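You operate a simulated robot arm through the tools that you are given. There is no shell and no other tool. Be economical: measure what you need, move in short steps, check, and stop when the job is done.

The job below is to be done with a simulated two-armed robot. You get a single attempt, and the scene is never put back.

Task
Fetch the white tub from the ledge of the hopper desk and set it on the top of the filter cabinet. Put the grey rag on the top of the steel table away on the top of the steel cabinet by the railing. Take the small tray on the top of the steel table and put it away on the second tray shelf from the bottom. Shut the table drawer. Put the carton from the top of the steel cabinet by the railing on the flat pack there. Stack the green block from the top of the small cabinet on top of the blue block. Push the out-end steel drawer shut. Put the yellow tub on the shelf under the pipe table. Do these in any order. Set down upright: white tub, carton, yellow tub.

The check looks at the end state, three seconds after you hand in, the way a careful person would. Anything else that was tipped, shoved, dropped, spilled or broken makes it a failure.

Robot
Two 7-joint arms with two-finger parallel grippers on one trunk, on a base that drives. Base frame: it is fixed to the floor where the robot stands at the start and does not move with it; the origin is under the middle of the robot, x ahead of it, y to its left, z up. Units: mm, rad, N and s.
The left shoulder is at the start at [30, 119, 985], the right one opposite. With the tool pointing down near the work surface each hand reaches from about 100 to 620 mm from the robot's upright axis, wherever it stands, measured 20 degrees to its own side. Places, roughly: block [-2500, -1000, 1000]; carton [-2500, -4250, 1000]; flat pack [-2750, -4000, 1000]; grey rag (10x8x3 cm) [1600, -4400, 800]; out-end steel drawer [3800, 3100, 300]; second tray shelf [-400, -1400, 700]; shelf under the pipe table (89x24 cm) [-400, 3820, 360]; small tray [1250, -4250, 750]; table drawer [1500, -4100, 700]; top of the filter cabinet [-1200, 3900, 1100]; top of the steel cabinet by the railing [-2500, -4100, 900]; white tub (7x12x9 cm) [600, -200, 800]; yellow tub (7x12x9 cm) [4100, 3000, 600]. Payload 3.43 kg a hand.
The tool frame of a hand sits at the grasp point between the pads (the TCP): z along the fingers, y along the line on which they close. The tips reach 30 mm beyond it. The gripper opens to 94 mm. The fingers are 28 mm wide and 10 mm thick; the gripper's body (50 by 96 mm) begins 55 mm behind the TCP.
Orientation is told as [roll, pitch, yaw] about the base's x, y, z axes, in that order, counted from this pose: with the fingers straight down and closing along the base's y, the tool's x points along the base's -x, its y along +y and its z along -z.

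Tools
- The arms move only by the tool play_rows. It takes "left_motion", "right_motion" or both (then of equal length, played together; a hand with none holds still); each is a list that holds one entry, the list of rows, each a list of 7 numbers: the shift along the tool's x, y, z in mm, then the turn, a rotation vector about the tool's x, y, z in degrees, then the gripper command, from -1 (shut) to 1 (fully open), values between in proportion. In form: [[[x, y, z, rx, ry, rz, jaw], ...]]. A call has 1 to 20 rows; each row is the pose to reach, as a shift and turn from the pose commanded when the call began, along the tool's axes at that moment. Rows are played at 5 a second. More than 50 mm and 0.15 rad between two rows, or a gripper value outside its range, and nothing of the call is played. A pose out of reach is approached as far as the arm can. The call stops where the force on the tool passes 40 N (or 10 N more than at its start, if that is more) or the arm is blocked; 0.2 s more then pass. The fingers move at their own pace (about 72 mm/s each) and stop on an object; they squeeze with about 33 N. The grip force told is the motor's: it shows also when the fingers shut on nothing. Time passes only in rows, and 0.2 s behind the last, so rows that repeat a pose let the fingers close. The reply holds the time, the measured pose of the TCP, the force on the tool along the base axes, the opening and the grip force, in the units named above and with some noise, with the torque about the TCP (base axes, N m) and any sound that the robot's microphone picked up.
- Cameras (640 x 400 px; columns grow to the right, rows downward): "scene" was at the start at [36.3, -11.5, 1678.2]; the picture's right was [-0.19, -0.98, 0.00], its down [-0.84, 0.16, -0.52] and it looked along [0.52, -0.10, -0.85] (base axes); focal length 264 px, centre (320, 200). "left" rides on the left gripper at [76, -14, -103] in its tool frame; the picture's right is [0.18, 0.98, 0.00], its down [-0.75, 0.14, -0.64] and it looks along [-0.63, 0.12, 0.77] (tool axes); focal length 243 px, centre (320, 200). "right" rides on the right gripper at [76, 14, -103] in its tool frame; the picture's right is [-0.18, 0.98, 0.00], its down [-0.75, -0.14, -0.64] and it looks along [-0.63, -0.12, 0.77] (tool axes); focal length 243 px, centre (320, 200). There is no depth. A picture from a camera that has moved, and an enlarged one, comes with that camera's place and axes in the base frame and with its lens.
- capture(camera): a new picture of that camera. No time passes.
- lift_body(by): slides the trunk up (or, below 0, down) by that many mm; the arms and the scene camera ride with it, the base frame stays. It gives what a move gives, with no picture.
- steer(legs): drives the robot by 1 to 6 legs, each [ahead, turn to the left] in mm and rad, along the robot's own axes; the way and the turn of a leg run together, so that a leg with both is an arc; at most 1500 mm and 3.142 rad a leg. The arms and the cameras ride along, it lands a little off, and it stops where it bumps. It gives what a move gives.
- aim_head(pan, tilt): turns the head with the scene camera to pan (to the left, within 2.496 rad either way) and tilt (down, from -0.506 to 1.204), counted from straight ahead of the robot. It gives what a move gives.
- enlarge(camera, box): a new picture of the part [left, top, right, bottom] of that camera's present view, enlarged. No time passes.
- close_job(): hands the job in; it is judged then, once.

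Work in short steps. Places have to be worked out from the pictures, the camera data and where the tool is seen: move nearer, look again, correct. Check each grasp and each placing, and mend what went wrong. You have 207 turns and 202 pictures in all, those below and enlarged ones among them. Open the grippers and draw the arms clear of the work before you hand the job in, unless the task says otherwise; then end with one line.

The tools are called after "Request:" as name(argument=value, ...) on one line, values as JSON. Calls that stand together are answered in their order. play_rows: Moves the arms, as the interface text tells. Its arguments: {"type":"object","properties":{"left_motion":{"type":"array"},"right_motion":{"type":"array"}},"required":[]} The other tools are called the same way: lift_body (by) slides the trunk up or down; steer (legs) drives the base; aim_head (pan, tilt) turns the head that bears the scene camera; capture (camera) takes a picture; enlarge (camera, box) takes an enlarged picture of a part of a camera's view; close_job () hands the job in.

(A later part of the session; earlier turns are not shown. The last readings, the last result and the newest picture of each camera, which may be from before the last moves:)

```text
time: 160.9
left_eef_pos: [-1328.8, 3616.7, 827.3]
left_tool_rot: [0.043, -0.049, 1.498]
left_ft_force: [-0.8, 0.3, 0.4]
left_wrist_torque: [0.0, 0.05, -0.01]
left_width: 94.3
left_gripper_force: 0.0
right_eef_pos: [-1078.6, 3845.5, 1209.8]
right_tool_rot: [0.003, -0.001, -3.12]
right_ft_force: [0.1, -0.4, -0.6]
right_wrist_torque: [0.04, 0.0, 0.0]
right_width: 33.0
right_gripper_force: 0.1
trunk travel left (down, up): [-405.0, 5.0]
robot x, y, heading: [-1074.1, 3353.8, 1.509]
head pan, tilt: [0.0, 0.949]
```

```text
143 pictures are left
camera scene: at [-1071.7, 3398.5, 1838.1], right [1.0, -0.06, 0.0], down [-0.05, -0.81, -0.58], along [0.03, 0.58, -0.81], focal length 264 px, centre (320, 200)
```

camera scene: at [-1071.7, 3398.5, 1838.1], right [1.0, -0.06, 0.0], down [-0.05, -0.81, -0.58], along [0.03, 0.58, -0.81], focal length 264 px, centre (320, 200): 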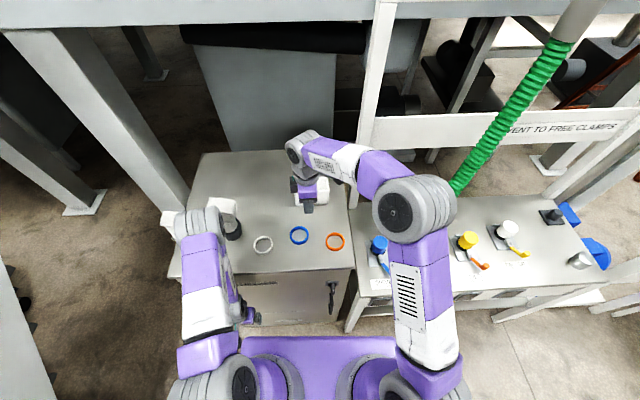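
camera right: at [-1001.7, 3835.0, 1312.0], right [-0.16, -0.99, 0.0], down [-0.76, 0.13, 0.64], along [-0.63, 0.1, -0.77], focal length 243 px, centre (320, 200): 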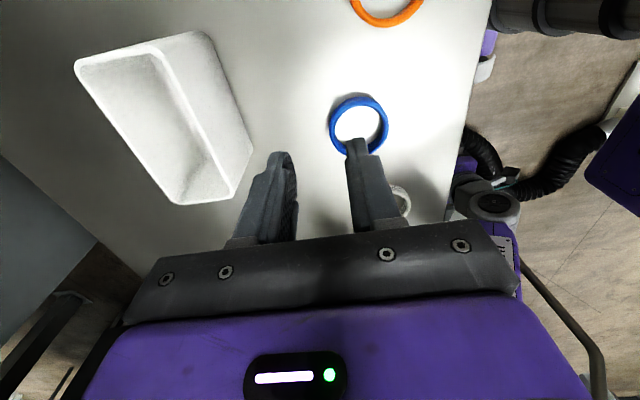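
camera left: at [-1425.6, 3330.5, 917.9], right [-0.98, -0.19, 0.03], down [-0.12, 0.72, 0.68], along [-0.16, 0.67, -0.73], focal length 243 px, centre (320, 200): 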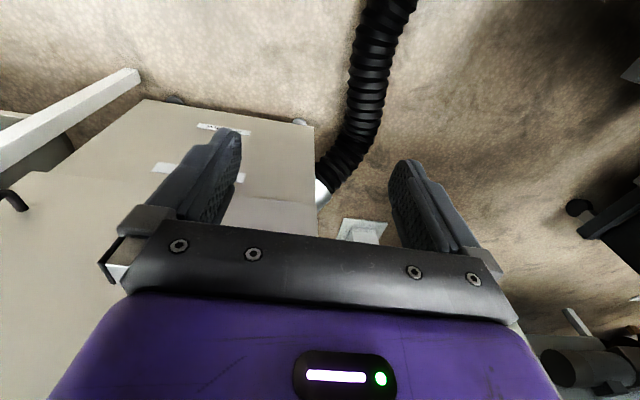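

White tub stands upright among the rings, untouched. I retract the right arm to its home posture, lower the trunk, and drive south.

Request:
play_rows(right_motion=[[[0, 45, 0, 0, 0, 0, 0], [0, 90, 0, 0, 0, 0, 0], [0, 135, 0, 0, 0, 0, 0], [15, 165, 0, 0, 0, 8, 0], [40, 185, 0, 0, 0, 16, 0], [70, 205, 0, 0, 0, 24, 0], [100, 225, 0, 0, 0, 32, 0], [130, 240, 0, 0, 0, 40, 0], [160, 240, 0, 0, 0, 48, 0], [190, 240, 0, 0, 0, 56, 0], [215, 240, 0, 0, 0, 64, 0], [240, 240, 0, 0, 0, 72, 0], [255, 240, 0, 0, 0, 80, 0], [265, 240, 0, 0, 0, 88, 0]]])

Request:
steer(legs=[[-600, 0], [0, -2.85], [1500, 0], [1000, 0]])

Request:
lift_body(by=-155)

Request:
aim_head(pan=-0.5, tilt=0.4)

Request:
capture(camera="scene")

```text
time: 163.9
left_eef_pos: [-1326.6, 3616.7, 827.7]
left_tool_rot: [0.041, -0.048, 1.496]
left_ft_force: [-1.2, 0.2, 0.2]
left_wrist_torque: [0.05, 0.0, 0.0]
left_width: 93.7
left_gripper_force: 0.1
right_eef_pos: [-803.9, 3613.7, 1209.4]
right_tool_rot: [0.003, 0.002, 1.624]
right_ft_force: [0.8, 0.4, -0.8]
right_wrist_torque: [-0.01, -0.02, -0.02]
right_width: 47.0
right_gripper_force: 0.0
trunk travel left (down, up): [-405.0, 5.0]
robot x, y, heading: [-1073.9, 3354.8, 1.512]
head pan, tilt: [0.0, 0.949]
```

```text
time: 186.0
left_eef_pos: [-240.2, 90.5, 826.0]
left_tool_rot: [0.043, -0.049, -1.388]
left_ft_force: [0.1, 0.1, 0.1]
left_wrist_torque: [0.01, 0.0, 0.0]
left_width: 93.9
left_gripper_force: 0.0
right_eef_pos: [-746.7, -40.3, 1210.0]
right_tool_rot: [0.001, 0.004, -1.257]
right_ft_force: [0.2, -0.9, 0.4]
right_wrist_torque: [-0.02, -0.02, 0.01]
right_width: 47.1
right_gripper_force: 0.0
trunk travel left (down, up): [-405.0, 5.0]
robot x, y, heading: [-552.1, 276.3, -1.372]
head pan, tilt: [0.0, 0.949]
```

```text
time: 187.8
left_eef_pos: [-239.2, 89.8, 671.2]
left_tool_rot: [0.041, -0.049, -1.387]
left_ft_force: [0.8, -0.3, 0.8]
left_wrist_torque: [0.0, -0.03, 0.0]
left_width: 94.0
left_gripper_force: 0.0
right_eef_pos: [-746.3, -40.9, 1054.7]
right_tool_rot: [0.002, 0.002, -1.256]
right_ft_force: [0.3, -0.5, 0.6]
right_wrist_torque: [0.01, 0.0, -0.02]
right_width: 47.0
right_gripper_force: 0.0
trunk travel left (down, up): [-250.0, 160.0]
robot x, y, heading: [-557.0, 276.9, -1.374]
head pan, tilt: [0.0, 0.949]
```

```text
time: 188.8
left_eef_pos: [-238.6, 90.1, 671.1]
left_tool_rot: [0.043, -0.049, -1.387]
left_ft_force: [-0.6, 0.2, -0.5]
left_wrist_torque: [0.01, 0.02, 0.01]
left_width: 93.8
left_gripper_force: 0.0
right_eef_pos: [-746.2, -41.9, 1054.3]
right_tool_rot: [0.001, 0.004, -1.257]
right_ft_force: [0.1, 0.4, -0.2]
right_wrist_torque: [-0.01, 0.02, -0.01]
right_width: 46.8
right_gripper_force: 0.0
trunk travel left (down, up): [-250.0, 160.0]
robot x, y, heading: [-551.5, 281.0, -1.375]
head pan, tilt: [-0.499, 0.4]
```

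```text
142 pictures are left
camera scene: at [-586.5, 220.2, 1729.7], right [-0.96, 0.3, 0.0], down [0.12, 0.37, -0.92], along [-0.27, -0.88, -0.39], focal length 264 px, centre (320, 200)
```

scene: 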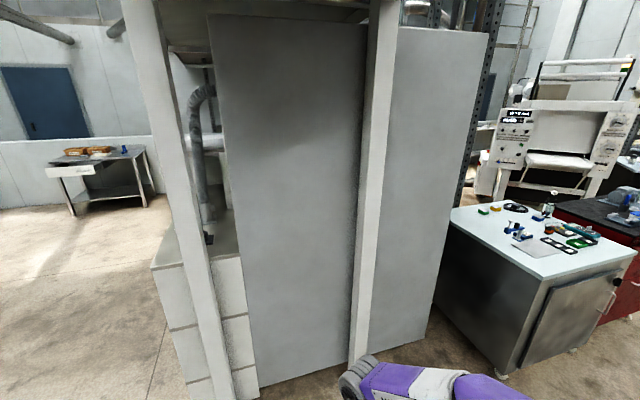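

The white-topped cabinet at right (~(−2400,−800)) carries coloured blocks. Zoom in.

Request:
enlarge(camera="scene", box=[440, 180, 640, 305])

Request:
aim_head(pan=-1.3, tilt=0.4)

Request:
capture(camera="scene")

```text
3.20 times, centred on (540, 242) of scene
camera zoom: at [-586.5, 220.2, 1729.7], right [-0.96, 0.3, 0.0], down [0.12, 0.37, -0.92], along [-0.27, -0.88, -0.39], focal length 846 px, centre (-384, 64)
```

zoom: 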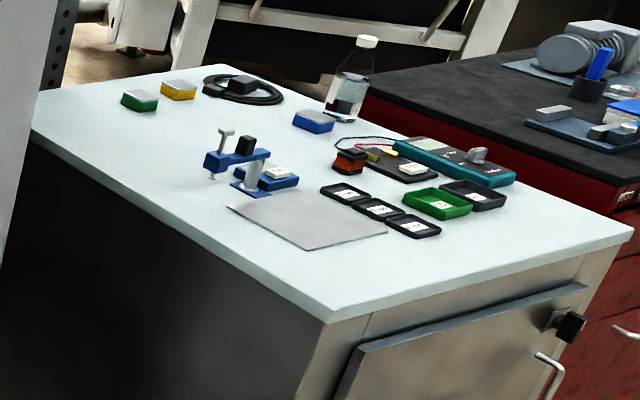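

```text
time: 189.9
left_eef_pos: [-239.7, 90.8, 671.7]
left_tool_rot: [0.043, -0.05, -1.387]
left_ft_force: [-0.5, 0.0, -0.1]
left_wrist_torque: [0.02, 0.02, 0.05]
left_width: 94.0
left_gripper_force: 0.1
right_eef_pos: [-747.3, -42.2, 1054.1]
right_tool_rot: [0.001, 0.004, -1.258]
right_ft_force: [0.4, -0.6, 0.7]
right_wrist_torque: [0.0, 0.01, 0.0]
right_width: 47.2
right_gripper_force: 0.2
trunk travel left (down, up): [-250.0, 160.0]
robot x, y, heading: [-551.6, 278.5, -1.37]
head pan, tilt: [-1.3, 0.4]
```

```text
140 pictures are left
camera scene: at [-641.7, 266.9, 1729.7], right [-0.45, 0.89, 0.0], down [0.35, 0.18, -0.92], along [-0.82, -0.42, -0.39], focal length 264 px, centre (320, 200)
```

scene: 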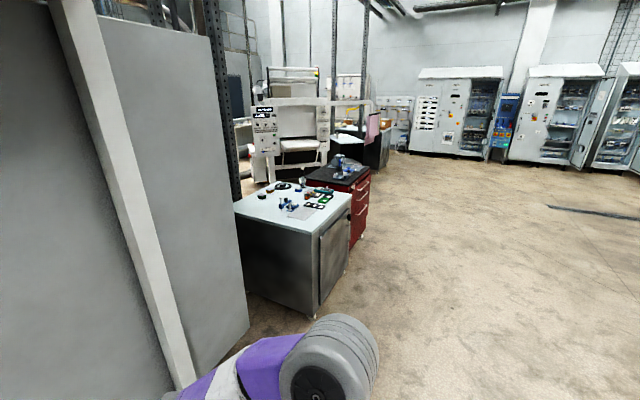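

The blocks sit near the cabinet's south edge, reachable only from the south; I'll do those later. I loop around the hopper desk to the east towards the steel table.

Request:
steer(legs=[[0, 2.07], [1117, 0], [0, -0.703], [1500, 0], [550, 0], [0, -1.57]])

Request:
aim_head(pan=-0.1, tilt=0.3)

Request:
capture(camera="scene")

```text
time: 216.0
left_eef_pos: [2595.3, 683.8, 671.3]
left_tool_rot: [0.042, -0.049, -1.611]
left_ft_force: [0.2, 0.0, 0.3]
left_wrist_torque: [0.0, 0.0, -0.03]
left_width: 93.9
left_gripper_force: 0.0
right_eef_pos: [2071.6, 668.2, 1055.3]
right_tool_rot: [0.001, 0.004, -1.482]
right_ft_force: [-0.2, -0.9, 0.2]
right_wrist_torque: [-0.01, -0.01, -0.03]
right_width: 46.8
right_gripper_force: 0.0
trunk travel left (down, up): [-250.0, 160.0]
robot x, y, heading: [2332.9, 935.0, -1.591]
head pan, tilt: [-1.3, 0.4]
```

```text
time: 217.4
left_eef_pos: [2595.4, 683.9, 671.3]
left_tool_rot: [0.043, -0.048, -1.612]
left_ft_force: [-0.2, 0.2, 0.1]
left_wrist_torque: [-0.01, 0.0, 0.02]
left_width: 94.1
left_gripper_force: 0.2
right_eef_pos: [2071.6, 667.3, 1054.5]
right_tool_rot: [0.002, 0.003, -1.482]
right_ft_force: [-0.1, -0.4, 0.2]
right_wrist_torque: [-0.01, -0.01, 0.01]
right_width: 47.2
right_gripper_force: 0.0
trunk travel left (down, up): [-250.0, 160.0]
robot x, y, heading: [2328.6, 935.9, -1.599]
head pan, tilt: [-0.099, 0.3]
```

```text
139 pictures are left
camera scene: at [2320.4, 874.4, 1739.0], right [-0.99, 0.13, 0.0], down [0.04, 0.29, -0.96], along [-0.12, -0.95, -0.3], focal length 264 px, centre (320, 200)
```

scene: 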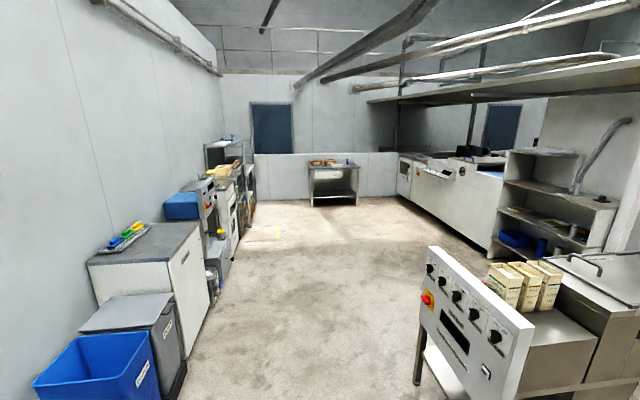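

The corridor south is open, with the steel table ahead and the tray shelf facing east on the right. Drive to just before the steel table.

Request:
steer(legs=[[0, -0.16], [1500, 0], [1500, 0], [1100, 0], [0, 0.16]])

Request:
aim_head(pan=0.0, tilt=0.6)

Request:
capture(camera="scene")

```text
time: 238.2
left_eef_pos: [1842.6, -3306.0, 671.8]
left_tool_rot: [0.041, -0.046, -1.623]
left_ft_force: [0.2, -0.6, -0.4]
left_wrist_torque: [0.04, 0.0, -0.01]
left_width: 94.2
left_gripper_force: 0.1
right_eef_pos: [1318.9, -3316.0, 1053.8]
right_tool_rot: [0.003, 0.004, -1.493]
right_ft_force: [-0.3, 1.3, -0.5]
right_wrist_torque: [-0.01, 0.0, 0.0]
right_width: 47.1
right_gripper_force: 0.1
trunk travel left (down, up): [-250.0, 160.0]
robot x, y, heading: [1580.2, -3054.1, -1.608]
head pan, tilt: [-0.099, 0.3]
```

```text
time: 239.0
left_eef_pos: [1842.6, -3305.7, 671.6]
left_tool_rot: [0.042, -0.046, -1.622]
left_ft_force: [-0.3, -0.4, 0.0]
left_wrist_torque: [-0.02, 0.01, 0.04]
left_width: 93.9
left_gripper_force: 0.1
right_eef_pos: [1318.0, -3315.0, 1054.6]
right_tool_rot: [0.002, 0.005, -1.492]
right_ft_force: [-0.7, 0.8, -0.2]
right_wrist_torque: [-0.03, -0.01, 0.01]
right_width: 46.9
right_gripper_force: 0.1
trunk travel left (down, up): [-250.0, 160.0]
robot x, y, heading: [1583.2, -3052.4, -1.609]
head pan, tilt: [0.0, 0.6]
```

```text
138 pictures are left
camera scene: at [1578.6, -3107.5, 1711.6], right [-1.0, 0.04, 0.0], down [0.02, 0.56, -0.83], along [-0.03, -0.82, -0.56], focal length 264 px, centre (320, 200)
```

scene: 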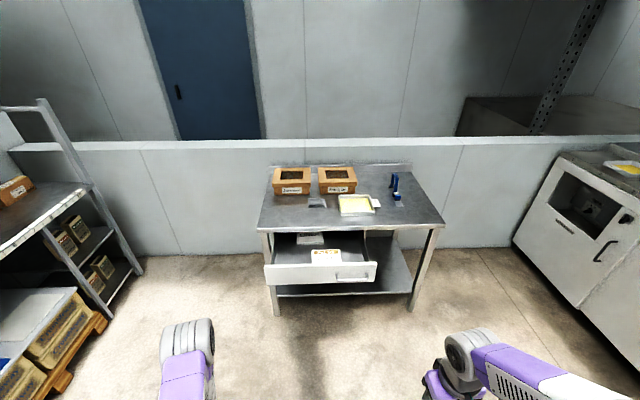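

Request:
enlarge(camera="scene", box=[240, 150, 460, 310])

```text
2.50 times, centred on (350, 230) of scene
camera zoom: at [1578.6, -3107.5, 1711.6], right [-1.0, 0.04, 0.0], down [0.02, 0.56, -0.83], along [-0.03, -0.82, -0.56], focal length 661 px, centre (245, 125)
```

zoom: 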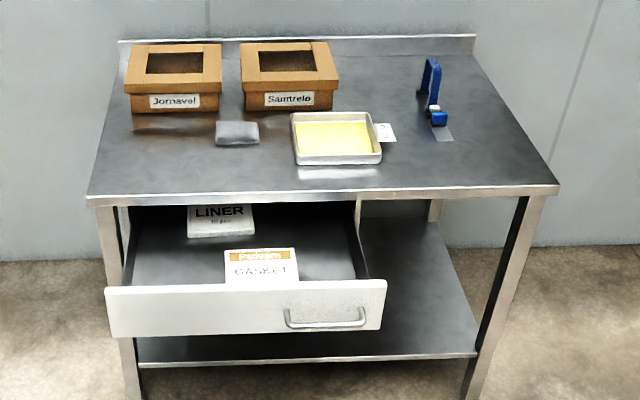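

I see the rag (≈(1550,−4397)), tray (≈(1313,−4376)) and open drawer (face y≈−4030). First the drawer: I drive nearer and bring the closed left hand, pitched 45°, in front of its face.

Request:
steer(legs=[[0, 0.035], [570, 0]])

Request:
play_rows(left_motion=[[[-5, -36, 0, 0, -5.6, 0, -1], [-10, -72, 0, 0, -11.2, 0, -1], [-15, -108, 0, 0, -16.8, 0, -1], [-20, -144, 0, 0, -22.5, 0, -1], [-25, -180, 0, 0, -28, 0, -1], [-30, -216, 0, 0, -33.7, 0, -1], [-35, -250, 0, 0, -39.4, 0, -1], [-40, -280, 0, 0, -45, 0, -1]]])

Request:
capture(camera="left")

Request:
capture(camera="scene")

```text
time: 242.7
left_eef_pos: [1848.2, -3868.3, 671.4]
left_tool_rot: [0.042, -0.047, -1.591]
left_ft_force: [0.4, -0.7, 0.5]
left_wrist_torque: [-0.02, 0.0, 0.02]
left_width: 94.2
left_gripper_force: 0.0
right_eef_pos: [1324.5, -3894.9, 1052.9]
right_tool_rot: [0.002, 0.004, -1.46]
right_ft_force: [0.0, -0.6, -0.3]
right_wrist_torque: [0.04, -0.06, -0.01]
right_width: 47.0
right_gripper_force: 0.1
trunk travel left (down, up): [-250.0, 160.0]
robot x, y, heading: [1578.3, -3617.7, -1.574]
head pan, tilt: [0.0, 0.6]
```

```text
time: 244.4
left_eef_pos: [1566.6, -3900.9, 660.7]
left_tool_rot: [0.063, -0.83, -1.636]
left_ft_force: [0.5, 0.4, -0.1]
left_wrist_torque: [0.0, -0.03, -0.01]
left_width: 0.2
left_gripper_force: 33.0
right_eef_pos: [1323.2, -3892.5, 1053.8]
right_tool_rot: [0.002, 0.003, -1.461]
right_ft_force: [0.0, 0.5, -0.3]
right_wrist_torque: [0.02, 0.01, 0.01]
right_width: 47.0
right_gripper_force: 0.1
trunk travel left (down, up): [-250.0, 160.0]
robot x, y, heading: [1580.4, -3618.1, -1.574]
head pan, tilt: [0.0, 0.6]
```

```text
136 pictures are left
camera left: at [1553.4, -3774.2, 672.8], right [0.99, 0.11, -0.09], down [0.1, -0.04, 0.99], along [0.1, -0.99, -0.05], focal length 243 px, centre (320, 200)
```

left: 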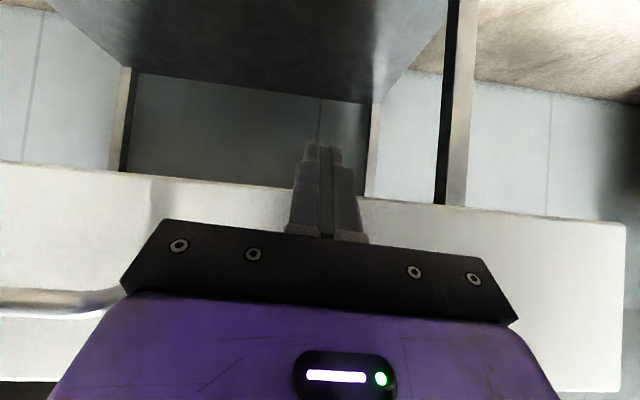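

```text
135 pictures are left
camera scene: at [1577.4, -3677.3, 1711.5], right [-1.0, 0.01, 0.0], down [0.0, 0.56, -0.83], along [0.0, -0.83, -0.56], focal length 264 px, centre (320, 200)
```

scene: 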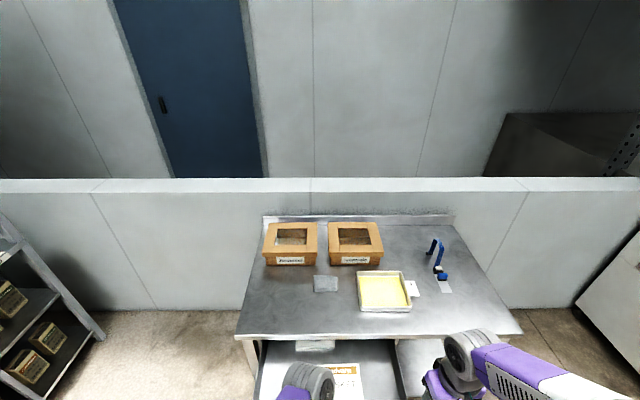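

Refined: drawer face at y≈−3950, z≈645–785. My fingertips are too low, so I raise 75 mm then push ~255 mm forward.

Request:
play_rows(left_motion=[[[-27, 0, -25, 0, 0, 0, -1], [-55, 0, -51, 0, 0, 0, -1], [-69, 0, -36, 0, 0, 0, -1], [-83, 0, -21, 0, 0, 0, -1], [-97, 0, -6, 0, 0, 0, -1], [-111, 0, 9, 0, 0, 0, -1], [-125, 0, 24, 0, 0, 0, -1], [-139, 0, 39, 0, 0, 0, -1], [-153, 0, 54, 0, 0, 0, -1], [-167, 0, 69, 0, 0, 0, -1], [-181, 0, 84, 0, 0, 0, -1], [-195, 0, 99, 0, 0, 0, -1], [-207, 0, 112, 0, 0, 0, -1], [-217, 0, 123, 0, 0, 0, -1], [-227, 0, 134, 0, 0, 0, -1]]])

Request:
capture(camera="left")

Request:
capture(camera="scene")

```text
time: 245.2
left_eef_pos: [1568.2, -3966.5, 736.4]
left_tool_rot: [0.084, -0.981, -1.588]
left_ft_force: [-0.4, -0.1, -0.4]
left_wrist_torque: [-0.03, 0.0, -0.01]
left_width: 0.0
left_gripper_force: 32.9
right_eef_pos: [1323.9, -3893.0, 1054.1]
right_tool_rot: [0.001, 0.003, -1.463]
right_ft_force: [-0.1, 0.0, 0.1]
right_wrist_torque: [0.02, -0.01, 0.01]
right_width: 47.0
right_gripper_force: 0.1
trunk travel left (down, up): [-250.0, 160.0]
robot x, y, heading: [1582.2, -3621.7, -1.577]
head pan, tilt: [0.0, 0.6]
stopped in row 3 (left hand): the arm was blocked; the commanded pose is now the measured one
```

```text
134 pictures are left
camera left: at [1548.1, -3840.1, 729.0], right [0.98, 0.15, -0.11], down [0.09, 0.12, 0.99], along [0.16, -0.98, 0.11], focal length 243 px, centre (320, 200)
```

left: 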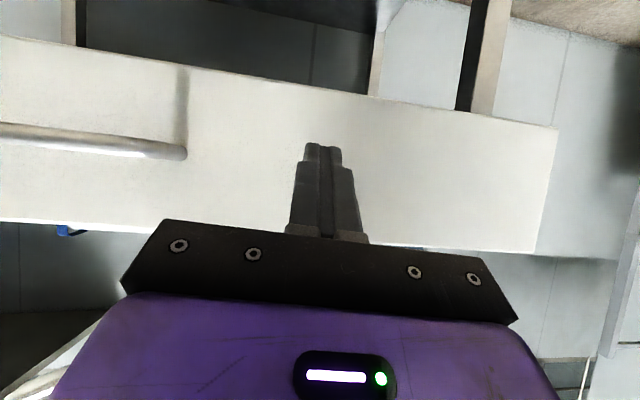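

```text
133 pictures are left
camera scene: at [1578.1, -3677.9, 1711.5], right [-1.0, 0.01, 0.0], down [0.0, 0.57, -0.82], along [0.0, -0.82, -0.57], focal length 264 px, centre (320, 200)
```

scene: 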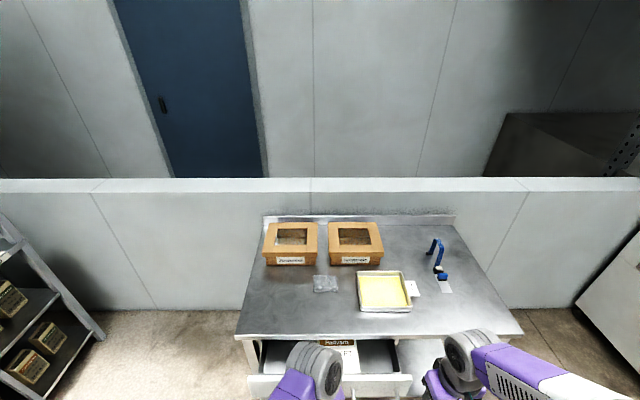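

The arm had a jerk and stopped with the drawer already partly pushed. I continue straight forward from this pose.

Request:
play_rows(left_motion=[[[-8, 0, 12, 0, 0, 0, -1], [-17, 0, 25, 0, 0, 0, -1], [-25, 0, 37, 0, 0, 0, -1], [-33, 0, 50, 0, 0, 0, -1], [-42, 0, 62, 0, 0, 0, -1], [-50, 0, 75, 0, 0, 0, -1], [-58, 0, 87, 0, 0, 0, -1], [-67, 0, 100, 0, 0, 0, -1], [-75, 0, 112, 0, 0, 0, -1], [-83, 0, 125, 0, 0, 0, -1], [-92, 0, 137, 0, 0, 0, -1], [-100, 0, 150, 0, 0, 0, -1], [-108, 0, 162, 0, 0, 0, -1], [-117, 0, 175, 0, 0, 0, -1]]])

Request:
capture(camera="left")

Request:
capture(camera="scene")

```text
time: 247.8
left_eef_pos: [1576.2, -4135.1, 733.4]
left_tool_rot: [0.085, -0.962, -1.593]
left_ft_force: [1.7, 31.5, 23.5]
left_wrist_torque: [-0.79, 0.11, 0.12]
left_width: 0.1
left_gripper_force: 32.5
right_eef_pos: [1324.2, -3893.2, 1054.5]
right_tool_rot: [0.002, 0.004, -1.462]
right_ft_force: [-0.4, -1.1, -0.1]
right_wrist_torque: [0.09, -0.01, -0.05]
right_width: 46.9
right_gripper_force: 0.0
trunk travel left (down, up): [-250.0, 160.0]
robot x, y, heading: [1579.7, -3618.3, -1.577]
head pan, tilt: [0.0, 0.6]
stopped in row 13 (left hand): the force on the tool passed its limit at 64 N (the readings are from after the stop); the commanded pose is now the measured one
```

```text
132 pictures are left
camera left: at [1555.6, -4007.8, 729.2], right [0.98, 0.15, -0.1], down [0.09, 0.1, 0.99], along [0.16, -0.98, 0.09], focal length 243 px, centre (320, 200)
```

left: 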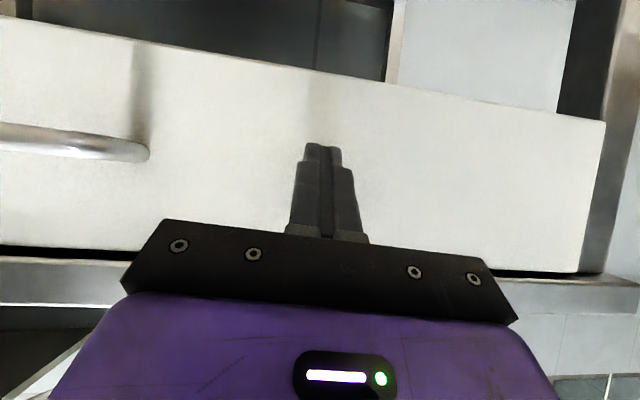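

```text
131 pictures are left
camera scene: at [1578.2, -3677.2, 1711.6], right [-1.0, 0.01, 0.0], down [0.0, 0.57, -0.82], along [0.0, -0.82, -0.57], focal length 264 px, centre (320, 200)
```

scene: 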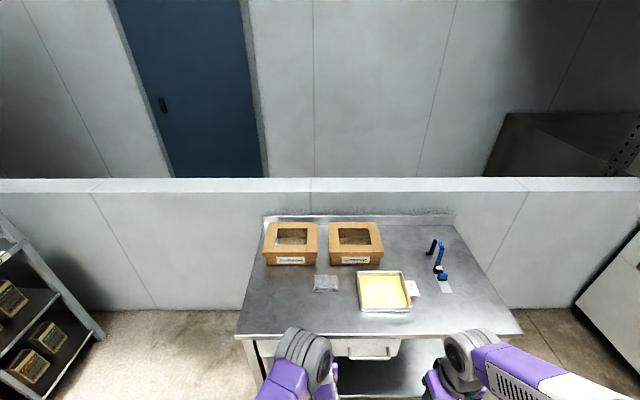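

Drawer shut (stopped hard at the flush position). I retract and raise the left hand, turn it back to pointing down, opening it.

Request:
play_rows(left_motion=[[[34, 0, -49, 0, 0, 0, -1], [57, 0, -82, 0, 0, 0, -1], [49, 0, -124, 0, 0, 0, -1], [29, 0, -163, 0, 0, 0, 0], [7, 0, -202, 0, 0, 0, 1], [-26, 0, -225, 0, 0, 0, 1], [-59, 0, -248, 0, 0, 0, 1], [-59, 10, -248, 0, 8, 0, 1], [-59, 20, -248, 0, 16, 0, 1], [-59, 30, -248, 0, 24, 0, 1], [-59, 40, -248, 0, 32, 0, 1], [-59, 50, -248, 0, 40, 0, 1], [-59, 60, -248, 0, 48, 0, 1], [-59, 70, -248, 0, 54, 0, 1]]])

Request:
enlarge(camera="scene", box=[220, 200, 540, 400])

```text
refused: row 1 steps farther than a row can; nothing moved
```

```text
2.00 times, centred on (380, 300) of scene
camera zoom: at [1578.2, -3677.2, 1711.6], right [-1.0, 0.01, 0.0], down [0.0, 0.57, -0.82], along [0.0, -0.82, -0.57], focal length 529 px, centre (200, 0)
```

zoom: 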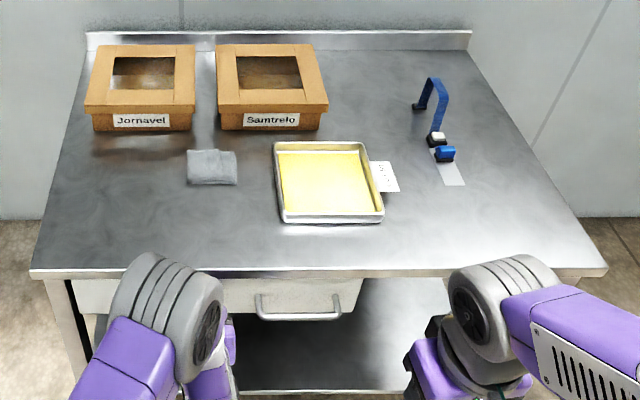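

Drawer is flush. The retract's first row was too long; redo with shorter rows.

Request:
play_rows(left_motion=[[[20, 0, -28, 0, 0, 0, -1], [40, 0, -57, 0, 0, 0, -1], [57, 0, -82, 0, 0, 0, -1], [49, 0, -124, 0, 0, 0, -1], [29, 0, -163, 0, 0, 0, 0], [7, 0, -202, 0, 0, 0, 1], [-26, 0, -225, 0, 0, 0, 1], [-59, 0, -248, 0, 0, 0, 1], [-59, 10, -248, 0, 8, 0, 1], [-59, 20, -248, 0, 16, 0, 1], [-59, 30, -248, 0, 24, 0, 1], [-59, 40, -248, 0, 32, 0, 1], [-59, 50, -248, 0, 40, 0, 1], [-59, 60, -248, 0, 48, 0, 1], [-59, 70, -248, 0, 54, 0, 1]]])

Request:
steer(legs=[[0, -0.57], [260, 0], [0, 0.57]])

Request:
capture(camera="scene")

```text
time: 251.0
left_eef_pos: [1629.7, -3964.5, 928.9]
left_tool_rot: [0.048, -0.024, -1.524]
left_ft_force: [-0.3, 0.1, -0.3]
left_wrist_torque: [0.04, 0.01, 0.02]
left_width: 93.9
left_gripper_force: 0.0
right_eef_pos: [1323.7, -3893.6, 1054.8]
right_tool_rot: [0.001, 0.004, -1.461]
right_ft_force: [-0.1, -0.4, -0.2]
right_wrist_torque: [0.0, 0.02, 0.05]
right_width: 46.9
right_gripper_force: 0.1
trunk travel left (down, up): [-250.0, 160.0]
robot x, y, heading: [1579.0, -3618.3, -1.574]
head pan, tilt: [0.0, 0.6]
```

```text
time: 256.0
left_eef_pos: [1479.9, -4183.4, 927.5]
left_tool_rot: [0.048, -0.024, -1.537]
left_ft_force: [0.4, 0.5, 0.0]
left_wrist_torque: [-0.01, -0.02, 0.02]
left_width: 94.1
left_gripper_force: 0.1
right_eef_pos: [1176.3, -4106.9, 1053.4]
right_tool_rot: [0.002, 0.003, -1.474]
right_ft_force: [0.5, 0.1, 0.0]
right_wrist_torque: [0.01, 0.0, 0.02]
right_width: 46.9
right_gripper_force: 0.1
trunk travel left (down, up): [-250.0, 160.0]
robot x, y, heading: [1438.2, -3836.8, -1.591]
head pan, tilt: [0.0, 0.6]
```

```text
129 pictures are left
camera scene: at [1432.9, -3896.2, 1711.5], right [-1.0, 0.02, 0.0], down [0.01, 0.56, -0.83], along [-0.02, -0.82, -0.56], focal length 264 px, centre (320, 200)
```

scene: 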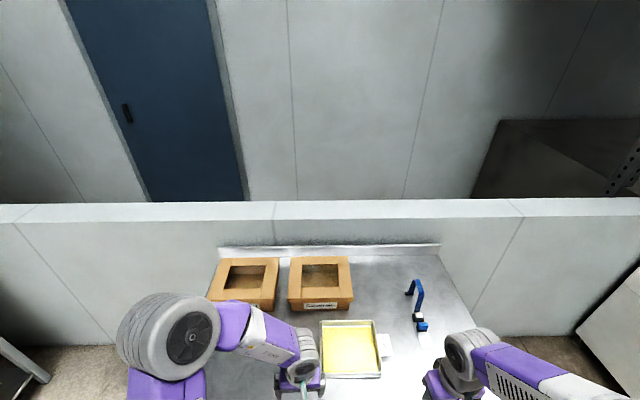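

Both hands need closing along y: I rotate each 90° outward and bring the left above the rag and the right above the tray's front wall.

Request:
play_rows(left_motion=[[[-16, 6, 3, 0, 0, 7.7, 1], [-32, 11, 6, 0, 0, 15.3, 1], [-48, 17, 9, 0, 0, 23, 1], [-64, 22, 12, 0, 0, 30.6, 1], [-80, 28, 15, 0, 0, 38.3, 1], [-96, 33, 18, 0, 0, 46, 1], [-112, 39, 21, 0, 0, 53.6, 1], [-128, 44, 24, 0, 0, 61.3, 1], [-144, 50, 27, 0, 0, 69, 1], [-160, 56, 30, 0, 0, 76.6, 1], [-175, 62, 33, 0, 0, 84.3, 1], [-188, 67, 36, 0, 0, 91.9, 1]]], right_motion=[[[-13, 12, 10, 0, 0, -7.1, 0], [-26, 24, 20, 0, 0, -14.1, 0], [-40, 35, 30, 0, 0, -21.2, 0], [-53, 46, 40, 0, 0, -28.2, 0], [-66, 58, 50, 0, 0, -35.3, 0], [-80, 70, 60, 0, 0, -42.3, 0], [-93, 81, 70, 0, 0, -49.4, 0], [-106, 93, 80, 0, 0, -56.4, 0], [-120, 104, 90, 0, 0, -63.5, 0], [-133, 116, 100, 0, 0, -70.5, 0], [-147, 128, 110, 0, 0, -77.5, 0], [-160, 139, 120, 0, 0, -84.5, 0]]])

Request:
capture(camera="left")

Request:
capture(camera="right")

```text
time: 258.6
left_eef_pos: [1528.7, -4294.7, 910.6]
left_tool_rot: [0.025, 0.047, -2.594]
left_ft_force: [0.4, -0.5, 0.1]
left_wrist_torque: [0.01, 0.03, -0.02]
left_width: 94.2
left_gripper_force: 0.0
left hand out of reach, approached as far as the arm can: row 8, 9, 10, 11, 12
right_eef_pos: [1329.1, -4255.0, 932.7]
right_tool_rot: [0.003, -0.001, 0.001]
right_ft_force: [0.1, 0.2, -0.5]
right_wrist_torque: [0.0, 0.01, 0.01]
right_width: 47.1
right_gripper_force: 0.1
trunk travel left (down, up): [-250.0, 160.0]
robot x, y, heading: [1432.0, -3839.2, -1.586]
head pan, tilt: [0.0, 0.6]
```

```text
128 pictures are left
camera left: at [1580.4, -4243.6, 1016.7], right [0.67, -0.75, 0.03], down [-0.6, -0.51, 0.61], along [-0.44, -0.43, -0.79], focal length 243 px, centre (320, 200)
```

left: 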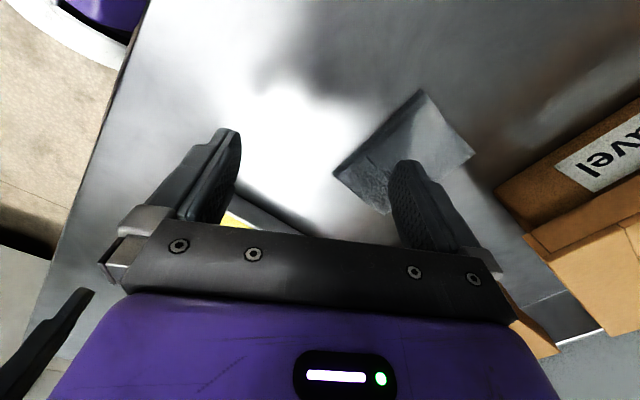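

```text
127 pictures are left
camera right: at [1254.5, -4240.7, 1035.6], right [0.18, 0.98, 0.0], down [0.75, -0.14, 0.64], along [0.63, -0.11, -0.77], focal length 243 px, centre (320, 200)
```

right: 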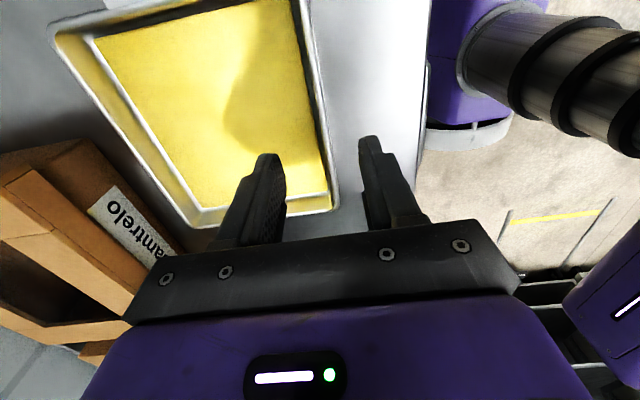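

The left wrist hit its limit this way round. I rotate the left hand the other way (yaw→0) instead, staying at this height.

Request:
play_rows(left_motion=[[[0, 0, -10, 0, 0, -8.2, 1], [0, 0, -20, 0, 0, -16.4, 1], [0, 0, -20, 0, 0, -24.6, 1], [0, 0, -20, 0, 0, -32.8, 1], [0, 0, -20, 0, 0, -41, 1], [0, 0, -20, 0, 0, -49.2, 1], [0, 0, -20, 0, 0, -57.4, 1], [0, 0, -20, 0, 0, -65.6, 1], [0, 0, -20, 0, 0, -73.8, 1], [0, 0, -20, 0, 0, -82, 1], [0, 0, -20, 0, 0, -90.2, 1], [0, 0, -20, 0, 0, -98.4, 1], [0, 0, -20, 0, 0, -106.6, 1], [0, 0, -20, 0, 0, -114.8, 1], [0, 0, -20, 0, 0, -123, 1], [0, 0, -20, 0, 0, -131.2, 1], [0, 0, -20, 0, 0, -139.4, 1], [0, 0, -20, 0, 0, -148, 1]]])

Request:
capture(camera="left")

Request:
capture(camera="scene")

```text
time: 262.4
left_eef_pos: [1529.1, -4297.8, 927.0]
left_tool_rot: [0.004, -0.052, -0.011]
left_ft_force: [-0.7, 0.9, -0.7]
left_wrist_torque: [0.02, 0.05, 0.02]
left_width: 93.6
left_gripper_force: 0.1
right_eef_pos: [1329.6, -4253.8, 933.5]
right_tool_rot: [0.002, -0.003, -0.001]
right_ft_force: [-0.1, -0.6, 0.5]
right_wrist_torque: [0.01, -0.01, 0.02]
right_width: 47.1
right_gripper_force: 0.0
trunk travel left (down, up): [-250.0, 160.0]
robot x, y, heading: [1436.8, -3839.7, -1.589]
head pan, tilt: [0.0, 0.6]
```

```text
126 pictures are left
camera left: at [1449.0, -4311.2, 1025.0], right [-0.17, 0.98, -0.01], down [0.72, 0.13, 0.68], along [0.67, 0.11, -0.73], focal length 243 px, centre (320, 200)
```

left: 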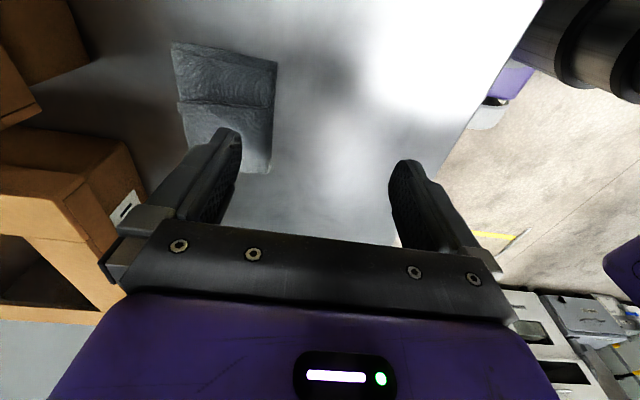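

```text
125 pictures are left
camera scene: at [1432.6, -3896.0, 1711.5], right [-1.0, 0.02, 0.0], down [0.01, 0.56, -0.83], along [-0.02, -0.82, -0.56], focal length 264 px, centre (320, 200)
```

scene: 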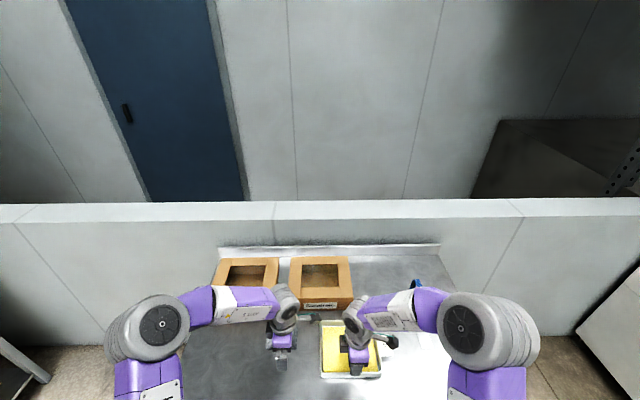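

Now oriented. The rag spans x 1498–1595, y −4404…−4335. I centre over it, descend to near the table, and close.

Request:
play_rows(left_motion=[[[-6, -24, 10, 0, 1, 0, 1], [-12, -48, 25, 0, 2, 0, 1], [-18, -72, 45, 0, 3, 0, 1], [-18, -72, 65, 0, 3, 0, 1], [-18, -72, 84, 0, 3, 0, 1]]])

Request:
capture(camera="left")

```text
time: 263.6
left_eef_pos: [1552.1, -4371.5, 850.5]
left_tool_rot: [-0.009, 0.0, -0.013]
left_ft_force: [3.4, -1.8, 40.7]
left_wrist_torque: [2.09, -0.14, -0.45]
left_width: 92.3
left_gripper_force: 0.1
right_eef_pos: [1331.1, -4251.6, 935.8]
right_tool_rot: [0.0, 0.0, 0.0]
right_ft_force: [-0.5, 0.5, 1.3]
right_wrist_torque: [-0.03, -0.01, 0.0]
right_width: 46.9
right_gripper_force: 0.1
trunk travel left (down, up): [-250.0, 160.0]
robot x, y, heading: [1432.2, -3837.0, -1.584]
head pan, tilt: [0.0, 0.6]
```

```text
124 pictures are left
camera left: at [1475.4, -4384.4, 953.1], right [-0.17, 0.99, -0.01], down [0.76, 0.14, 0.64], along [0.63, 0.1, -0.77], focal length 243 px, centre (320, 200)
```

left: 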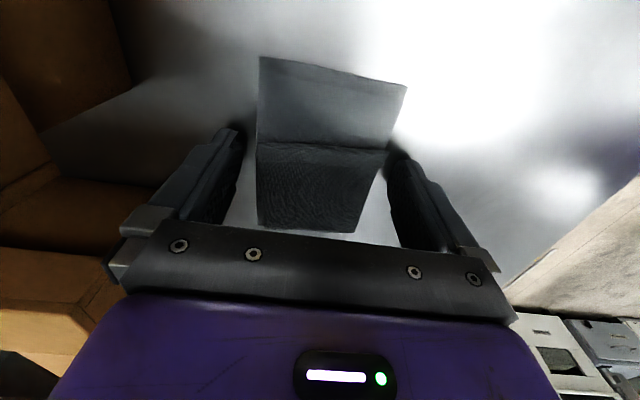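

Tips touch the table (table z≈820). I rise 4 mm and close on the rag.

Request:
play_rows(left_motion=[[[0, 0, -6, 0, 0, 0, 1], [0, 0, -8, 0, 0, 0, -1], [0, 0, -8, 0, 0, 0, -1], [0, 0, -8, 0, 0, 0, -1], [0, 0, -8, 0, 0, 0, -1], [0, 0, -40, 0, 0, 0, -1], [0, 0, -80, 0, 0, 0, -1]]])

Request:
capture(camera="left")

```text
time: 265.2
left_eef_pos: [1550.5, -4370.2, 923.4]
left_tool_rot: [0.006, -0.002, -0.015]
left_ft_force: [-0.3, 0.0, -0.4]
left_wrist_torque: [-0.01, 0.01, -0.05]
left_width: 71.0
left_gripper_force: 33.4
right_eef_pos: [1330.4, -4254.1, 933.4]
right_tool_rot: [0.005, -0.003, -0.001]
right_ft_force: [-0.1, -0.9, 1.1]
right_wrist_torque: [-0.02, 0.0, -0.01]
right_width: 47.2
right_gripper_force: 0.0
trunk travel left (down, up): [-250.0, 160.0]
robot x, y, heading: [1436.5, -3842.1, -1.589]
head pan, tilt: [0.0, 0.6]
```

```text
123 pictures are left
camera left: at [1474.7, -4383.5, 1025.5], right [-0.17, 0.99, 0.0], down [0.76, 0.13, 0.64], along [0.63, 0.11, -0.77], focal length 243 px, centre (320, 200)
```

left: 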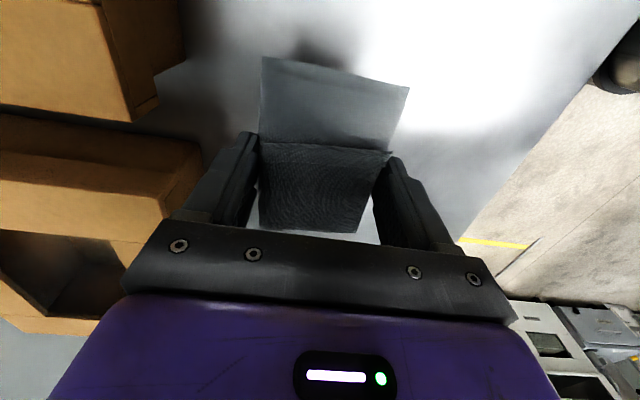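

Rag held. I draw it aside to the left/back, and lower the right hand astride the tray's front wall (y≈−4254), then close.

Request:
play_rows(left_motion=[[[-10, 35, -20, 0, 0, 0, -1], [-20, 70, -40, 0, 0, 0, -1], [-30, 105, -50, 0, 0, 0, -1], [-40, 135, -50, 0, 0, 0, -1], [-50, 150, -50, 0, 0, 0, -1], [-50, 150, -50, 0, 0, 0, -1], [-50, 150, -50, 0, 0, 0, -1], [-50, 150, -50, 0, 0, 0, -1]]], right_motion=[[[0, -1, 25, 0, 0, 0, 0], [0, -2, 50, 0, 0, 0, 0], [0, -2, 68, 0, 0, 0, 0], [0, -2, 78, 0, 0, 0, 0], [0, -2, 78, 0, 0, 0, -1], [0, -2, 78, 0, 0, 0, -1], [0, -2, 78, 0, 0, 0, -1], [0, -2, 78, 0, 0, 0, -1]]])

Request:
capture(camera="right")

```text
time: 267.0
left_eef_pos: [1603.3, -4221.9, 972.6]
left_tool_rot: [0.004, 0.002, -0.013]
left_ft_force: [-0.4, 0.8, -0.3]
left_wrist_torque: [0.01, -0.04, -0.01]
left_width: 70.7
left_gripper_force: 33.4
right_eef_pos: [1328.8, -4255.8, 854.4]
right_tool_rot: [0.003, -0.001, 0.001]
right_ft_force: [0.0, 0.6, -0.2]
right_wrist_torque: [-0.15, 0.14, -0.07]
right_width: 5.6
right_gripper_force: 33.1
trunk travel left (down, up): [-250.0, 160.0]
robot x, y, heading: [1435.6, -3836.2, -1.593]
head pan, tilt: [0.0, 0.6]
```

```text
122 pictures are left
camera right: at [1253.3, -4241.6, 957.5], right [0.18, 0.98, 0.0], down [0.75, -0.14, 0.64], along [0.63, -0.12, -0.77], focal length 243 px, centre (320, 200)
```

right: 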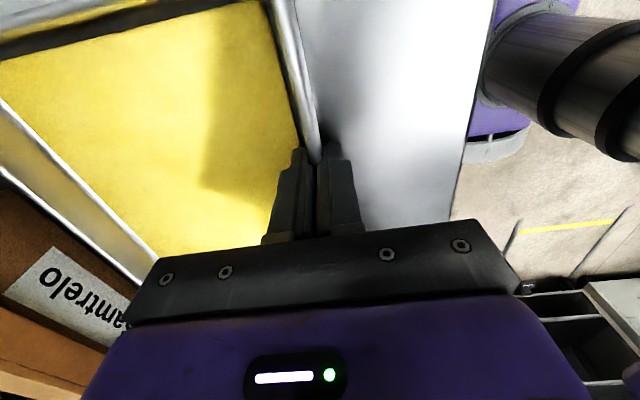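

Wall gripped (5.6 mm). Test lift by 25 mm and check for sag.

Request:
play_rows(right_motion=[[[0, 0, -5, 0, 0, 0, -1], [0, 0, -12, 0, 0, 0, -1], [0, 0, -25, 0, 0, 0, -1]]])

Request:
capture(camera="right")

Request:
enlarge(camera="scene", box=[240, 250, 480, 400])

```text
time: 267.8
left_eef_pos: [1601.8, -4221.9, 972.7]
left_tool_rot: [0.003, -0.002, -0.014]
left_ft_force: [-0.1, -0.1, -0.7]
left_wrist_torque: [0.01, 0.01, 0.01]
left_width: 70.8
left_gripper_force: 32.8
right_eef_pos: [1330.1, -4255.0, 880.8]
right_tool_rot: [0.005, 0.001, 0.0]
right_ft_force: [-0.9, -0.5, -3.5]
right_wrist_torque: [0.25, -0.03, 0.01]
right_width: 5.6
right_gripper_force: 32.9
trunk travel left (down, up): [-250.0, 160.0]
robot x, y, heading: [1432.6, -3841.7, -1.594]
head pan, tilt: [0.0, 0.6]
```

```text
121 pictures are left
camera right: at [1252.9, -4241.3, 983.0], right [0.18, 0.98, 0.0], down [0.75, -0.14, 0.64], along [0.63, -0.12, -0.77], focal length 243 px, centre (320, 200)
```

right: 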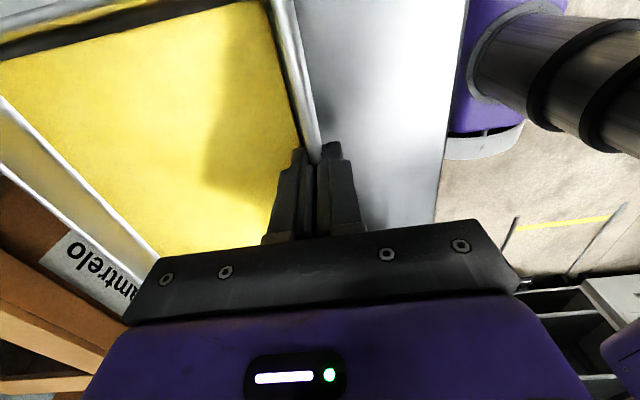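

```text
2.67 times, centred on (360, 325) of scene
camera zoom: at [1432.5, -3896.0, 1711.5], right [-1.0, 0.02, 0.0], down [0.01, 0.56, -0.83], along [-0.02, -0.82, -0.56], focal length 705 px, centre (213, -133)
```

zoom: 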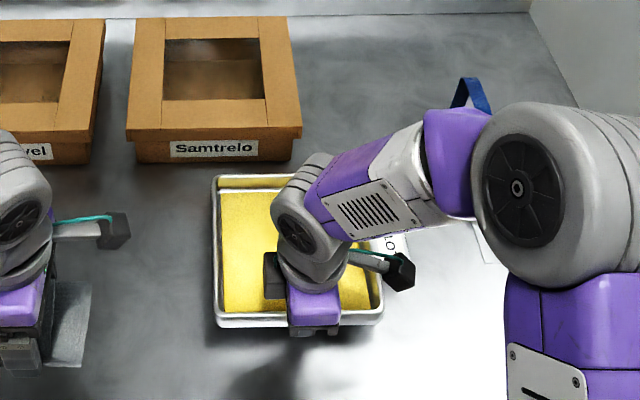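

No sag. I lift the tray higher, draw both hands in, back away from the table and drive to face the tray shelf.

Request:
play_rows(right_motion=[[[0, 0, -25, 0, 0, 0, -1], [0, 0, -50, 0, 0, 0, -1], [0, 0, -75, 0, 0, 0, -1], [0, 0, -100, 0, 0, 0, -1], [0, 25, -110, 0, 0, 0, -1], [0, 50, -110, 0, 0, 0, -1], [10, 75, -110, 0, 0, 0, -1], [20, 100, -110, 0, 0, 0, -1], [30, 120, -110, 0, 0, 0, -1]]], left_motion=[[[-10, 0, 0, 0, 0, 0, -1], [-20, 0, 0, 0, 0, 0, -1], [-30, 0, 0, 0, 0, 0, -1], [-40, 0, 0, 0, 0, 0, -1], [-50, 0, 0, 0, 0, 0, -1], [-60, 10, 0, 0, 0, 0, -1], [-70, 20, 0, 0, 0, 0, -1], [-80, 30, 0, 0, 0, 0, -1], [-80, 40, 0, 0, 0, 0, -1]]])

Request:
steer(legs=[[-500, 0], [0, -2.77], [1500, 0], [460, 0], [0, 1.22]])

Request:
aim_head(pan=0.0, tilt=0.5)

Request:
capture(camera="scene")

Request:
capture(camera="right")

```text
time: 269.8
left_eef_pos: [1683.8, -4180.3, 974.6]
left_tool_rot: [0.003, -0.001, -0.011]
left_ft_force: [0.1, 0.3, -0.2]
left_wrist_torque: [-0.01, 0.06, 0.0]
left_width: 70.7
left_gripper_force: 33.0
right_eef_pos: [1300.0, -4135.8, 991.7]
right_tool_rot: [0.003, -0.002, 0.0]
right_ft_force: [-0.2, 0.2, -2.9]
right_wrist_torque: [0.26, -0.05, -0.01]
right_width: 5.6
right_gripper_force: 33.2
trunk travel left (down, up): [-250.0, 160.0]
robot x, y, heading: [1435.7, -3839.4, -1.586]
head pan, tilt: [0.0, 0.6]
```

```text
time: 291.5
left_eef_pos: [458.5, -1760.0, 975.0]
left_tool_rot: [0.004, 0.001, -1.6]
left_ft_force: [0.0, 0.3, -1.5]
left_wrist_torque: [0.0, 0.0, 0.03]
left_width: 70.8
left_gripper_force: 33.0
right_eef_pos: [507.7, -1377.7, 991.8]
right_tool_rot: [0.003, -0.003, -1.588]
right_ft_force: [0.3, 0.6, -2.8]
right_wrist_torque: [-0.04, -0.29, -0.01]
right_width: 5.3
right_gripper_force: 32.2
trunk travel left (down, up): [-250.0, 160.0]
robot x, y, heading: [802.7, -1519.3, 3.104]
head pan, tilt: [0.0, 0.6]
```

```text
time: 292.2
left_eef_pos: [458.4, -1759.3, 975.0]
left_tool_rot: [0.006, 0.002, -1.601]
left_ft_force: [0.2, 0.1, 0.2]
left_wrist_torque: [0.0, 0.02, 0.02]
left_width: 70.7
left_gripper_force: 32.7
right_eef_pos: [509.7, -1378.6, 992.2]
right_tool_rot: [0.005, -0.001, -1.589]
right_ft_force: [0.7, -1.2, -3.2]
right_wrist_torque: [-0.01, -0.28, -0.01]
right_width: 5.7
right_gripper_force: 33.2
trunk travel left (down, up): [-250.0, 160.0]
robot x, y, heading: [803.4, -1517.2, 3.102]
head pan, tilt: [0.0, 0.499]
```

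```text
119 pictures are left
camera scene: at [742.0, -1513.2, 1720.5], right [0.04, 1.0, 0.0], down [0.48, -0.02, -0.88], along [-0.88, 0.03, -0.48], focal length 264 px, centre (320, 200)
```

scene: 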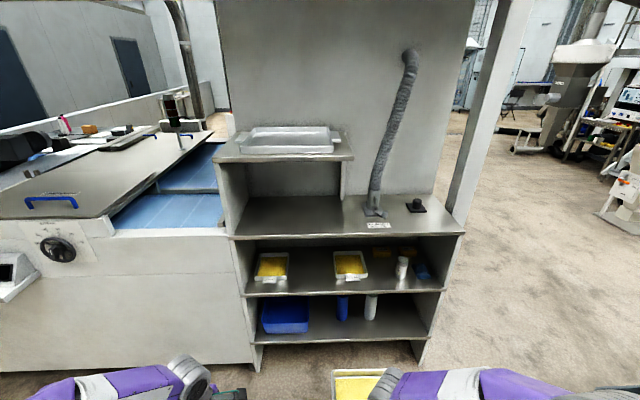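

```text
118 pictures are left
camera right: at [523.9, -1301.4, 1094.3], right [0.98, -0.2, 0.0], down [-0.16, -0.75, 0.64], along [-0.13, -0.63, -0.77], focal length 243 px, centre (320, 200)
```

right: 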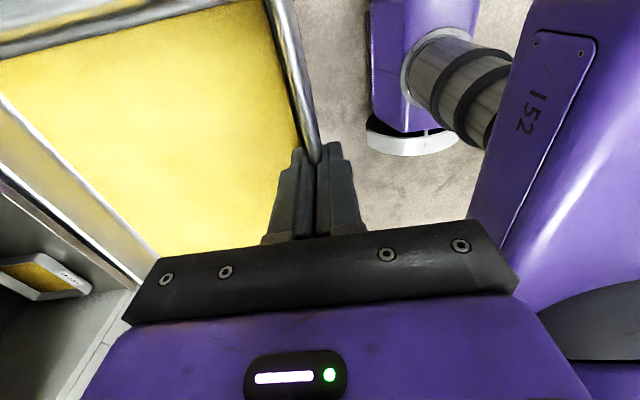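

The second shelf from the bottom already holds two similar yellow trays with free room. Zoom in.

Request:
enlarge(camera="scene", box=[210, 180, 480, 380])

```text
2.00 times, centred on (345, 280) of scene
camera zoom: at [742.0, -1513.2, 1720.5], right [0.04, 1.0, 0.0], down [0.48, -0.02, -0.88], along [-0.88, 0.03, -0.48], focal length 529 px, centre (270, 40)
```

zoom: 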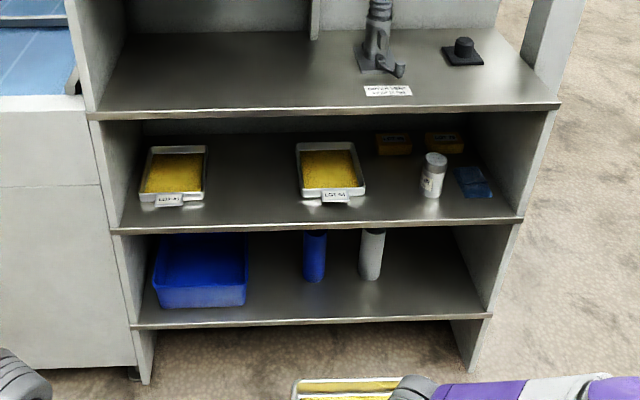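

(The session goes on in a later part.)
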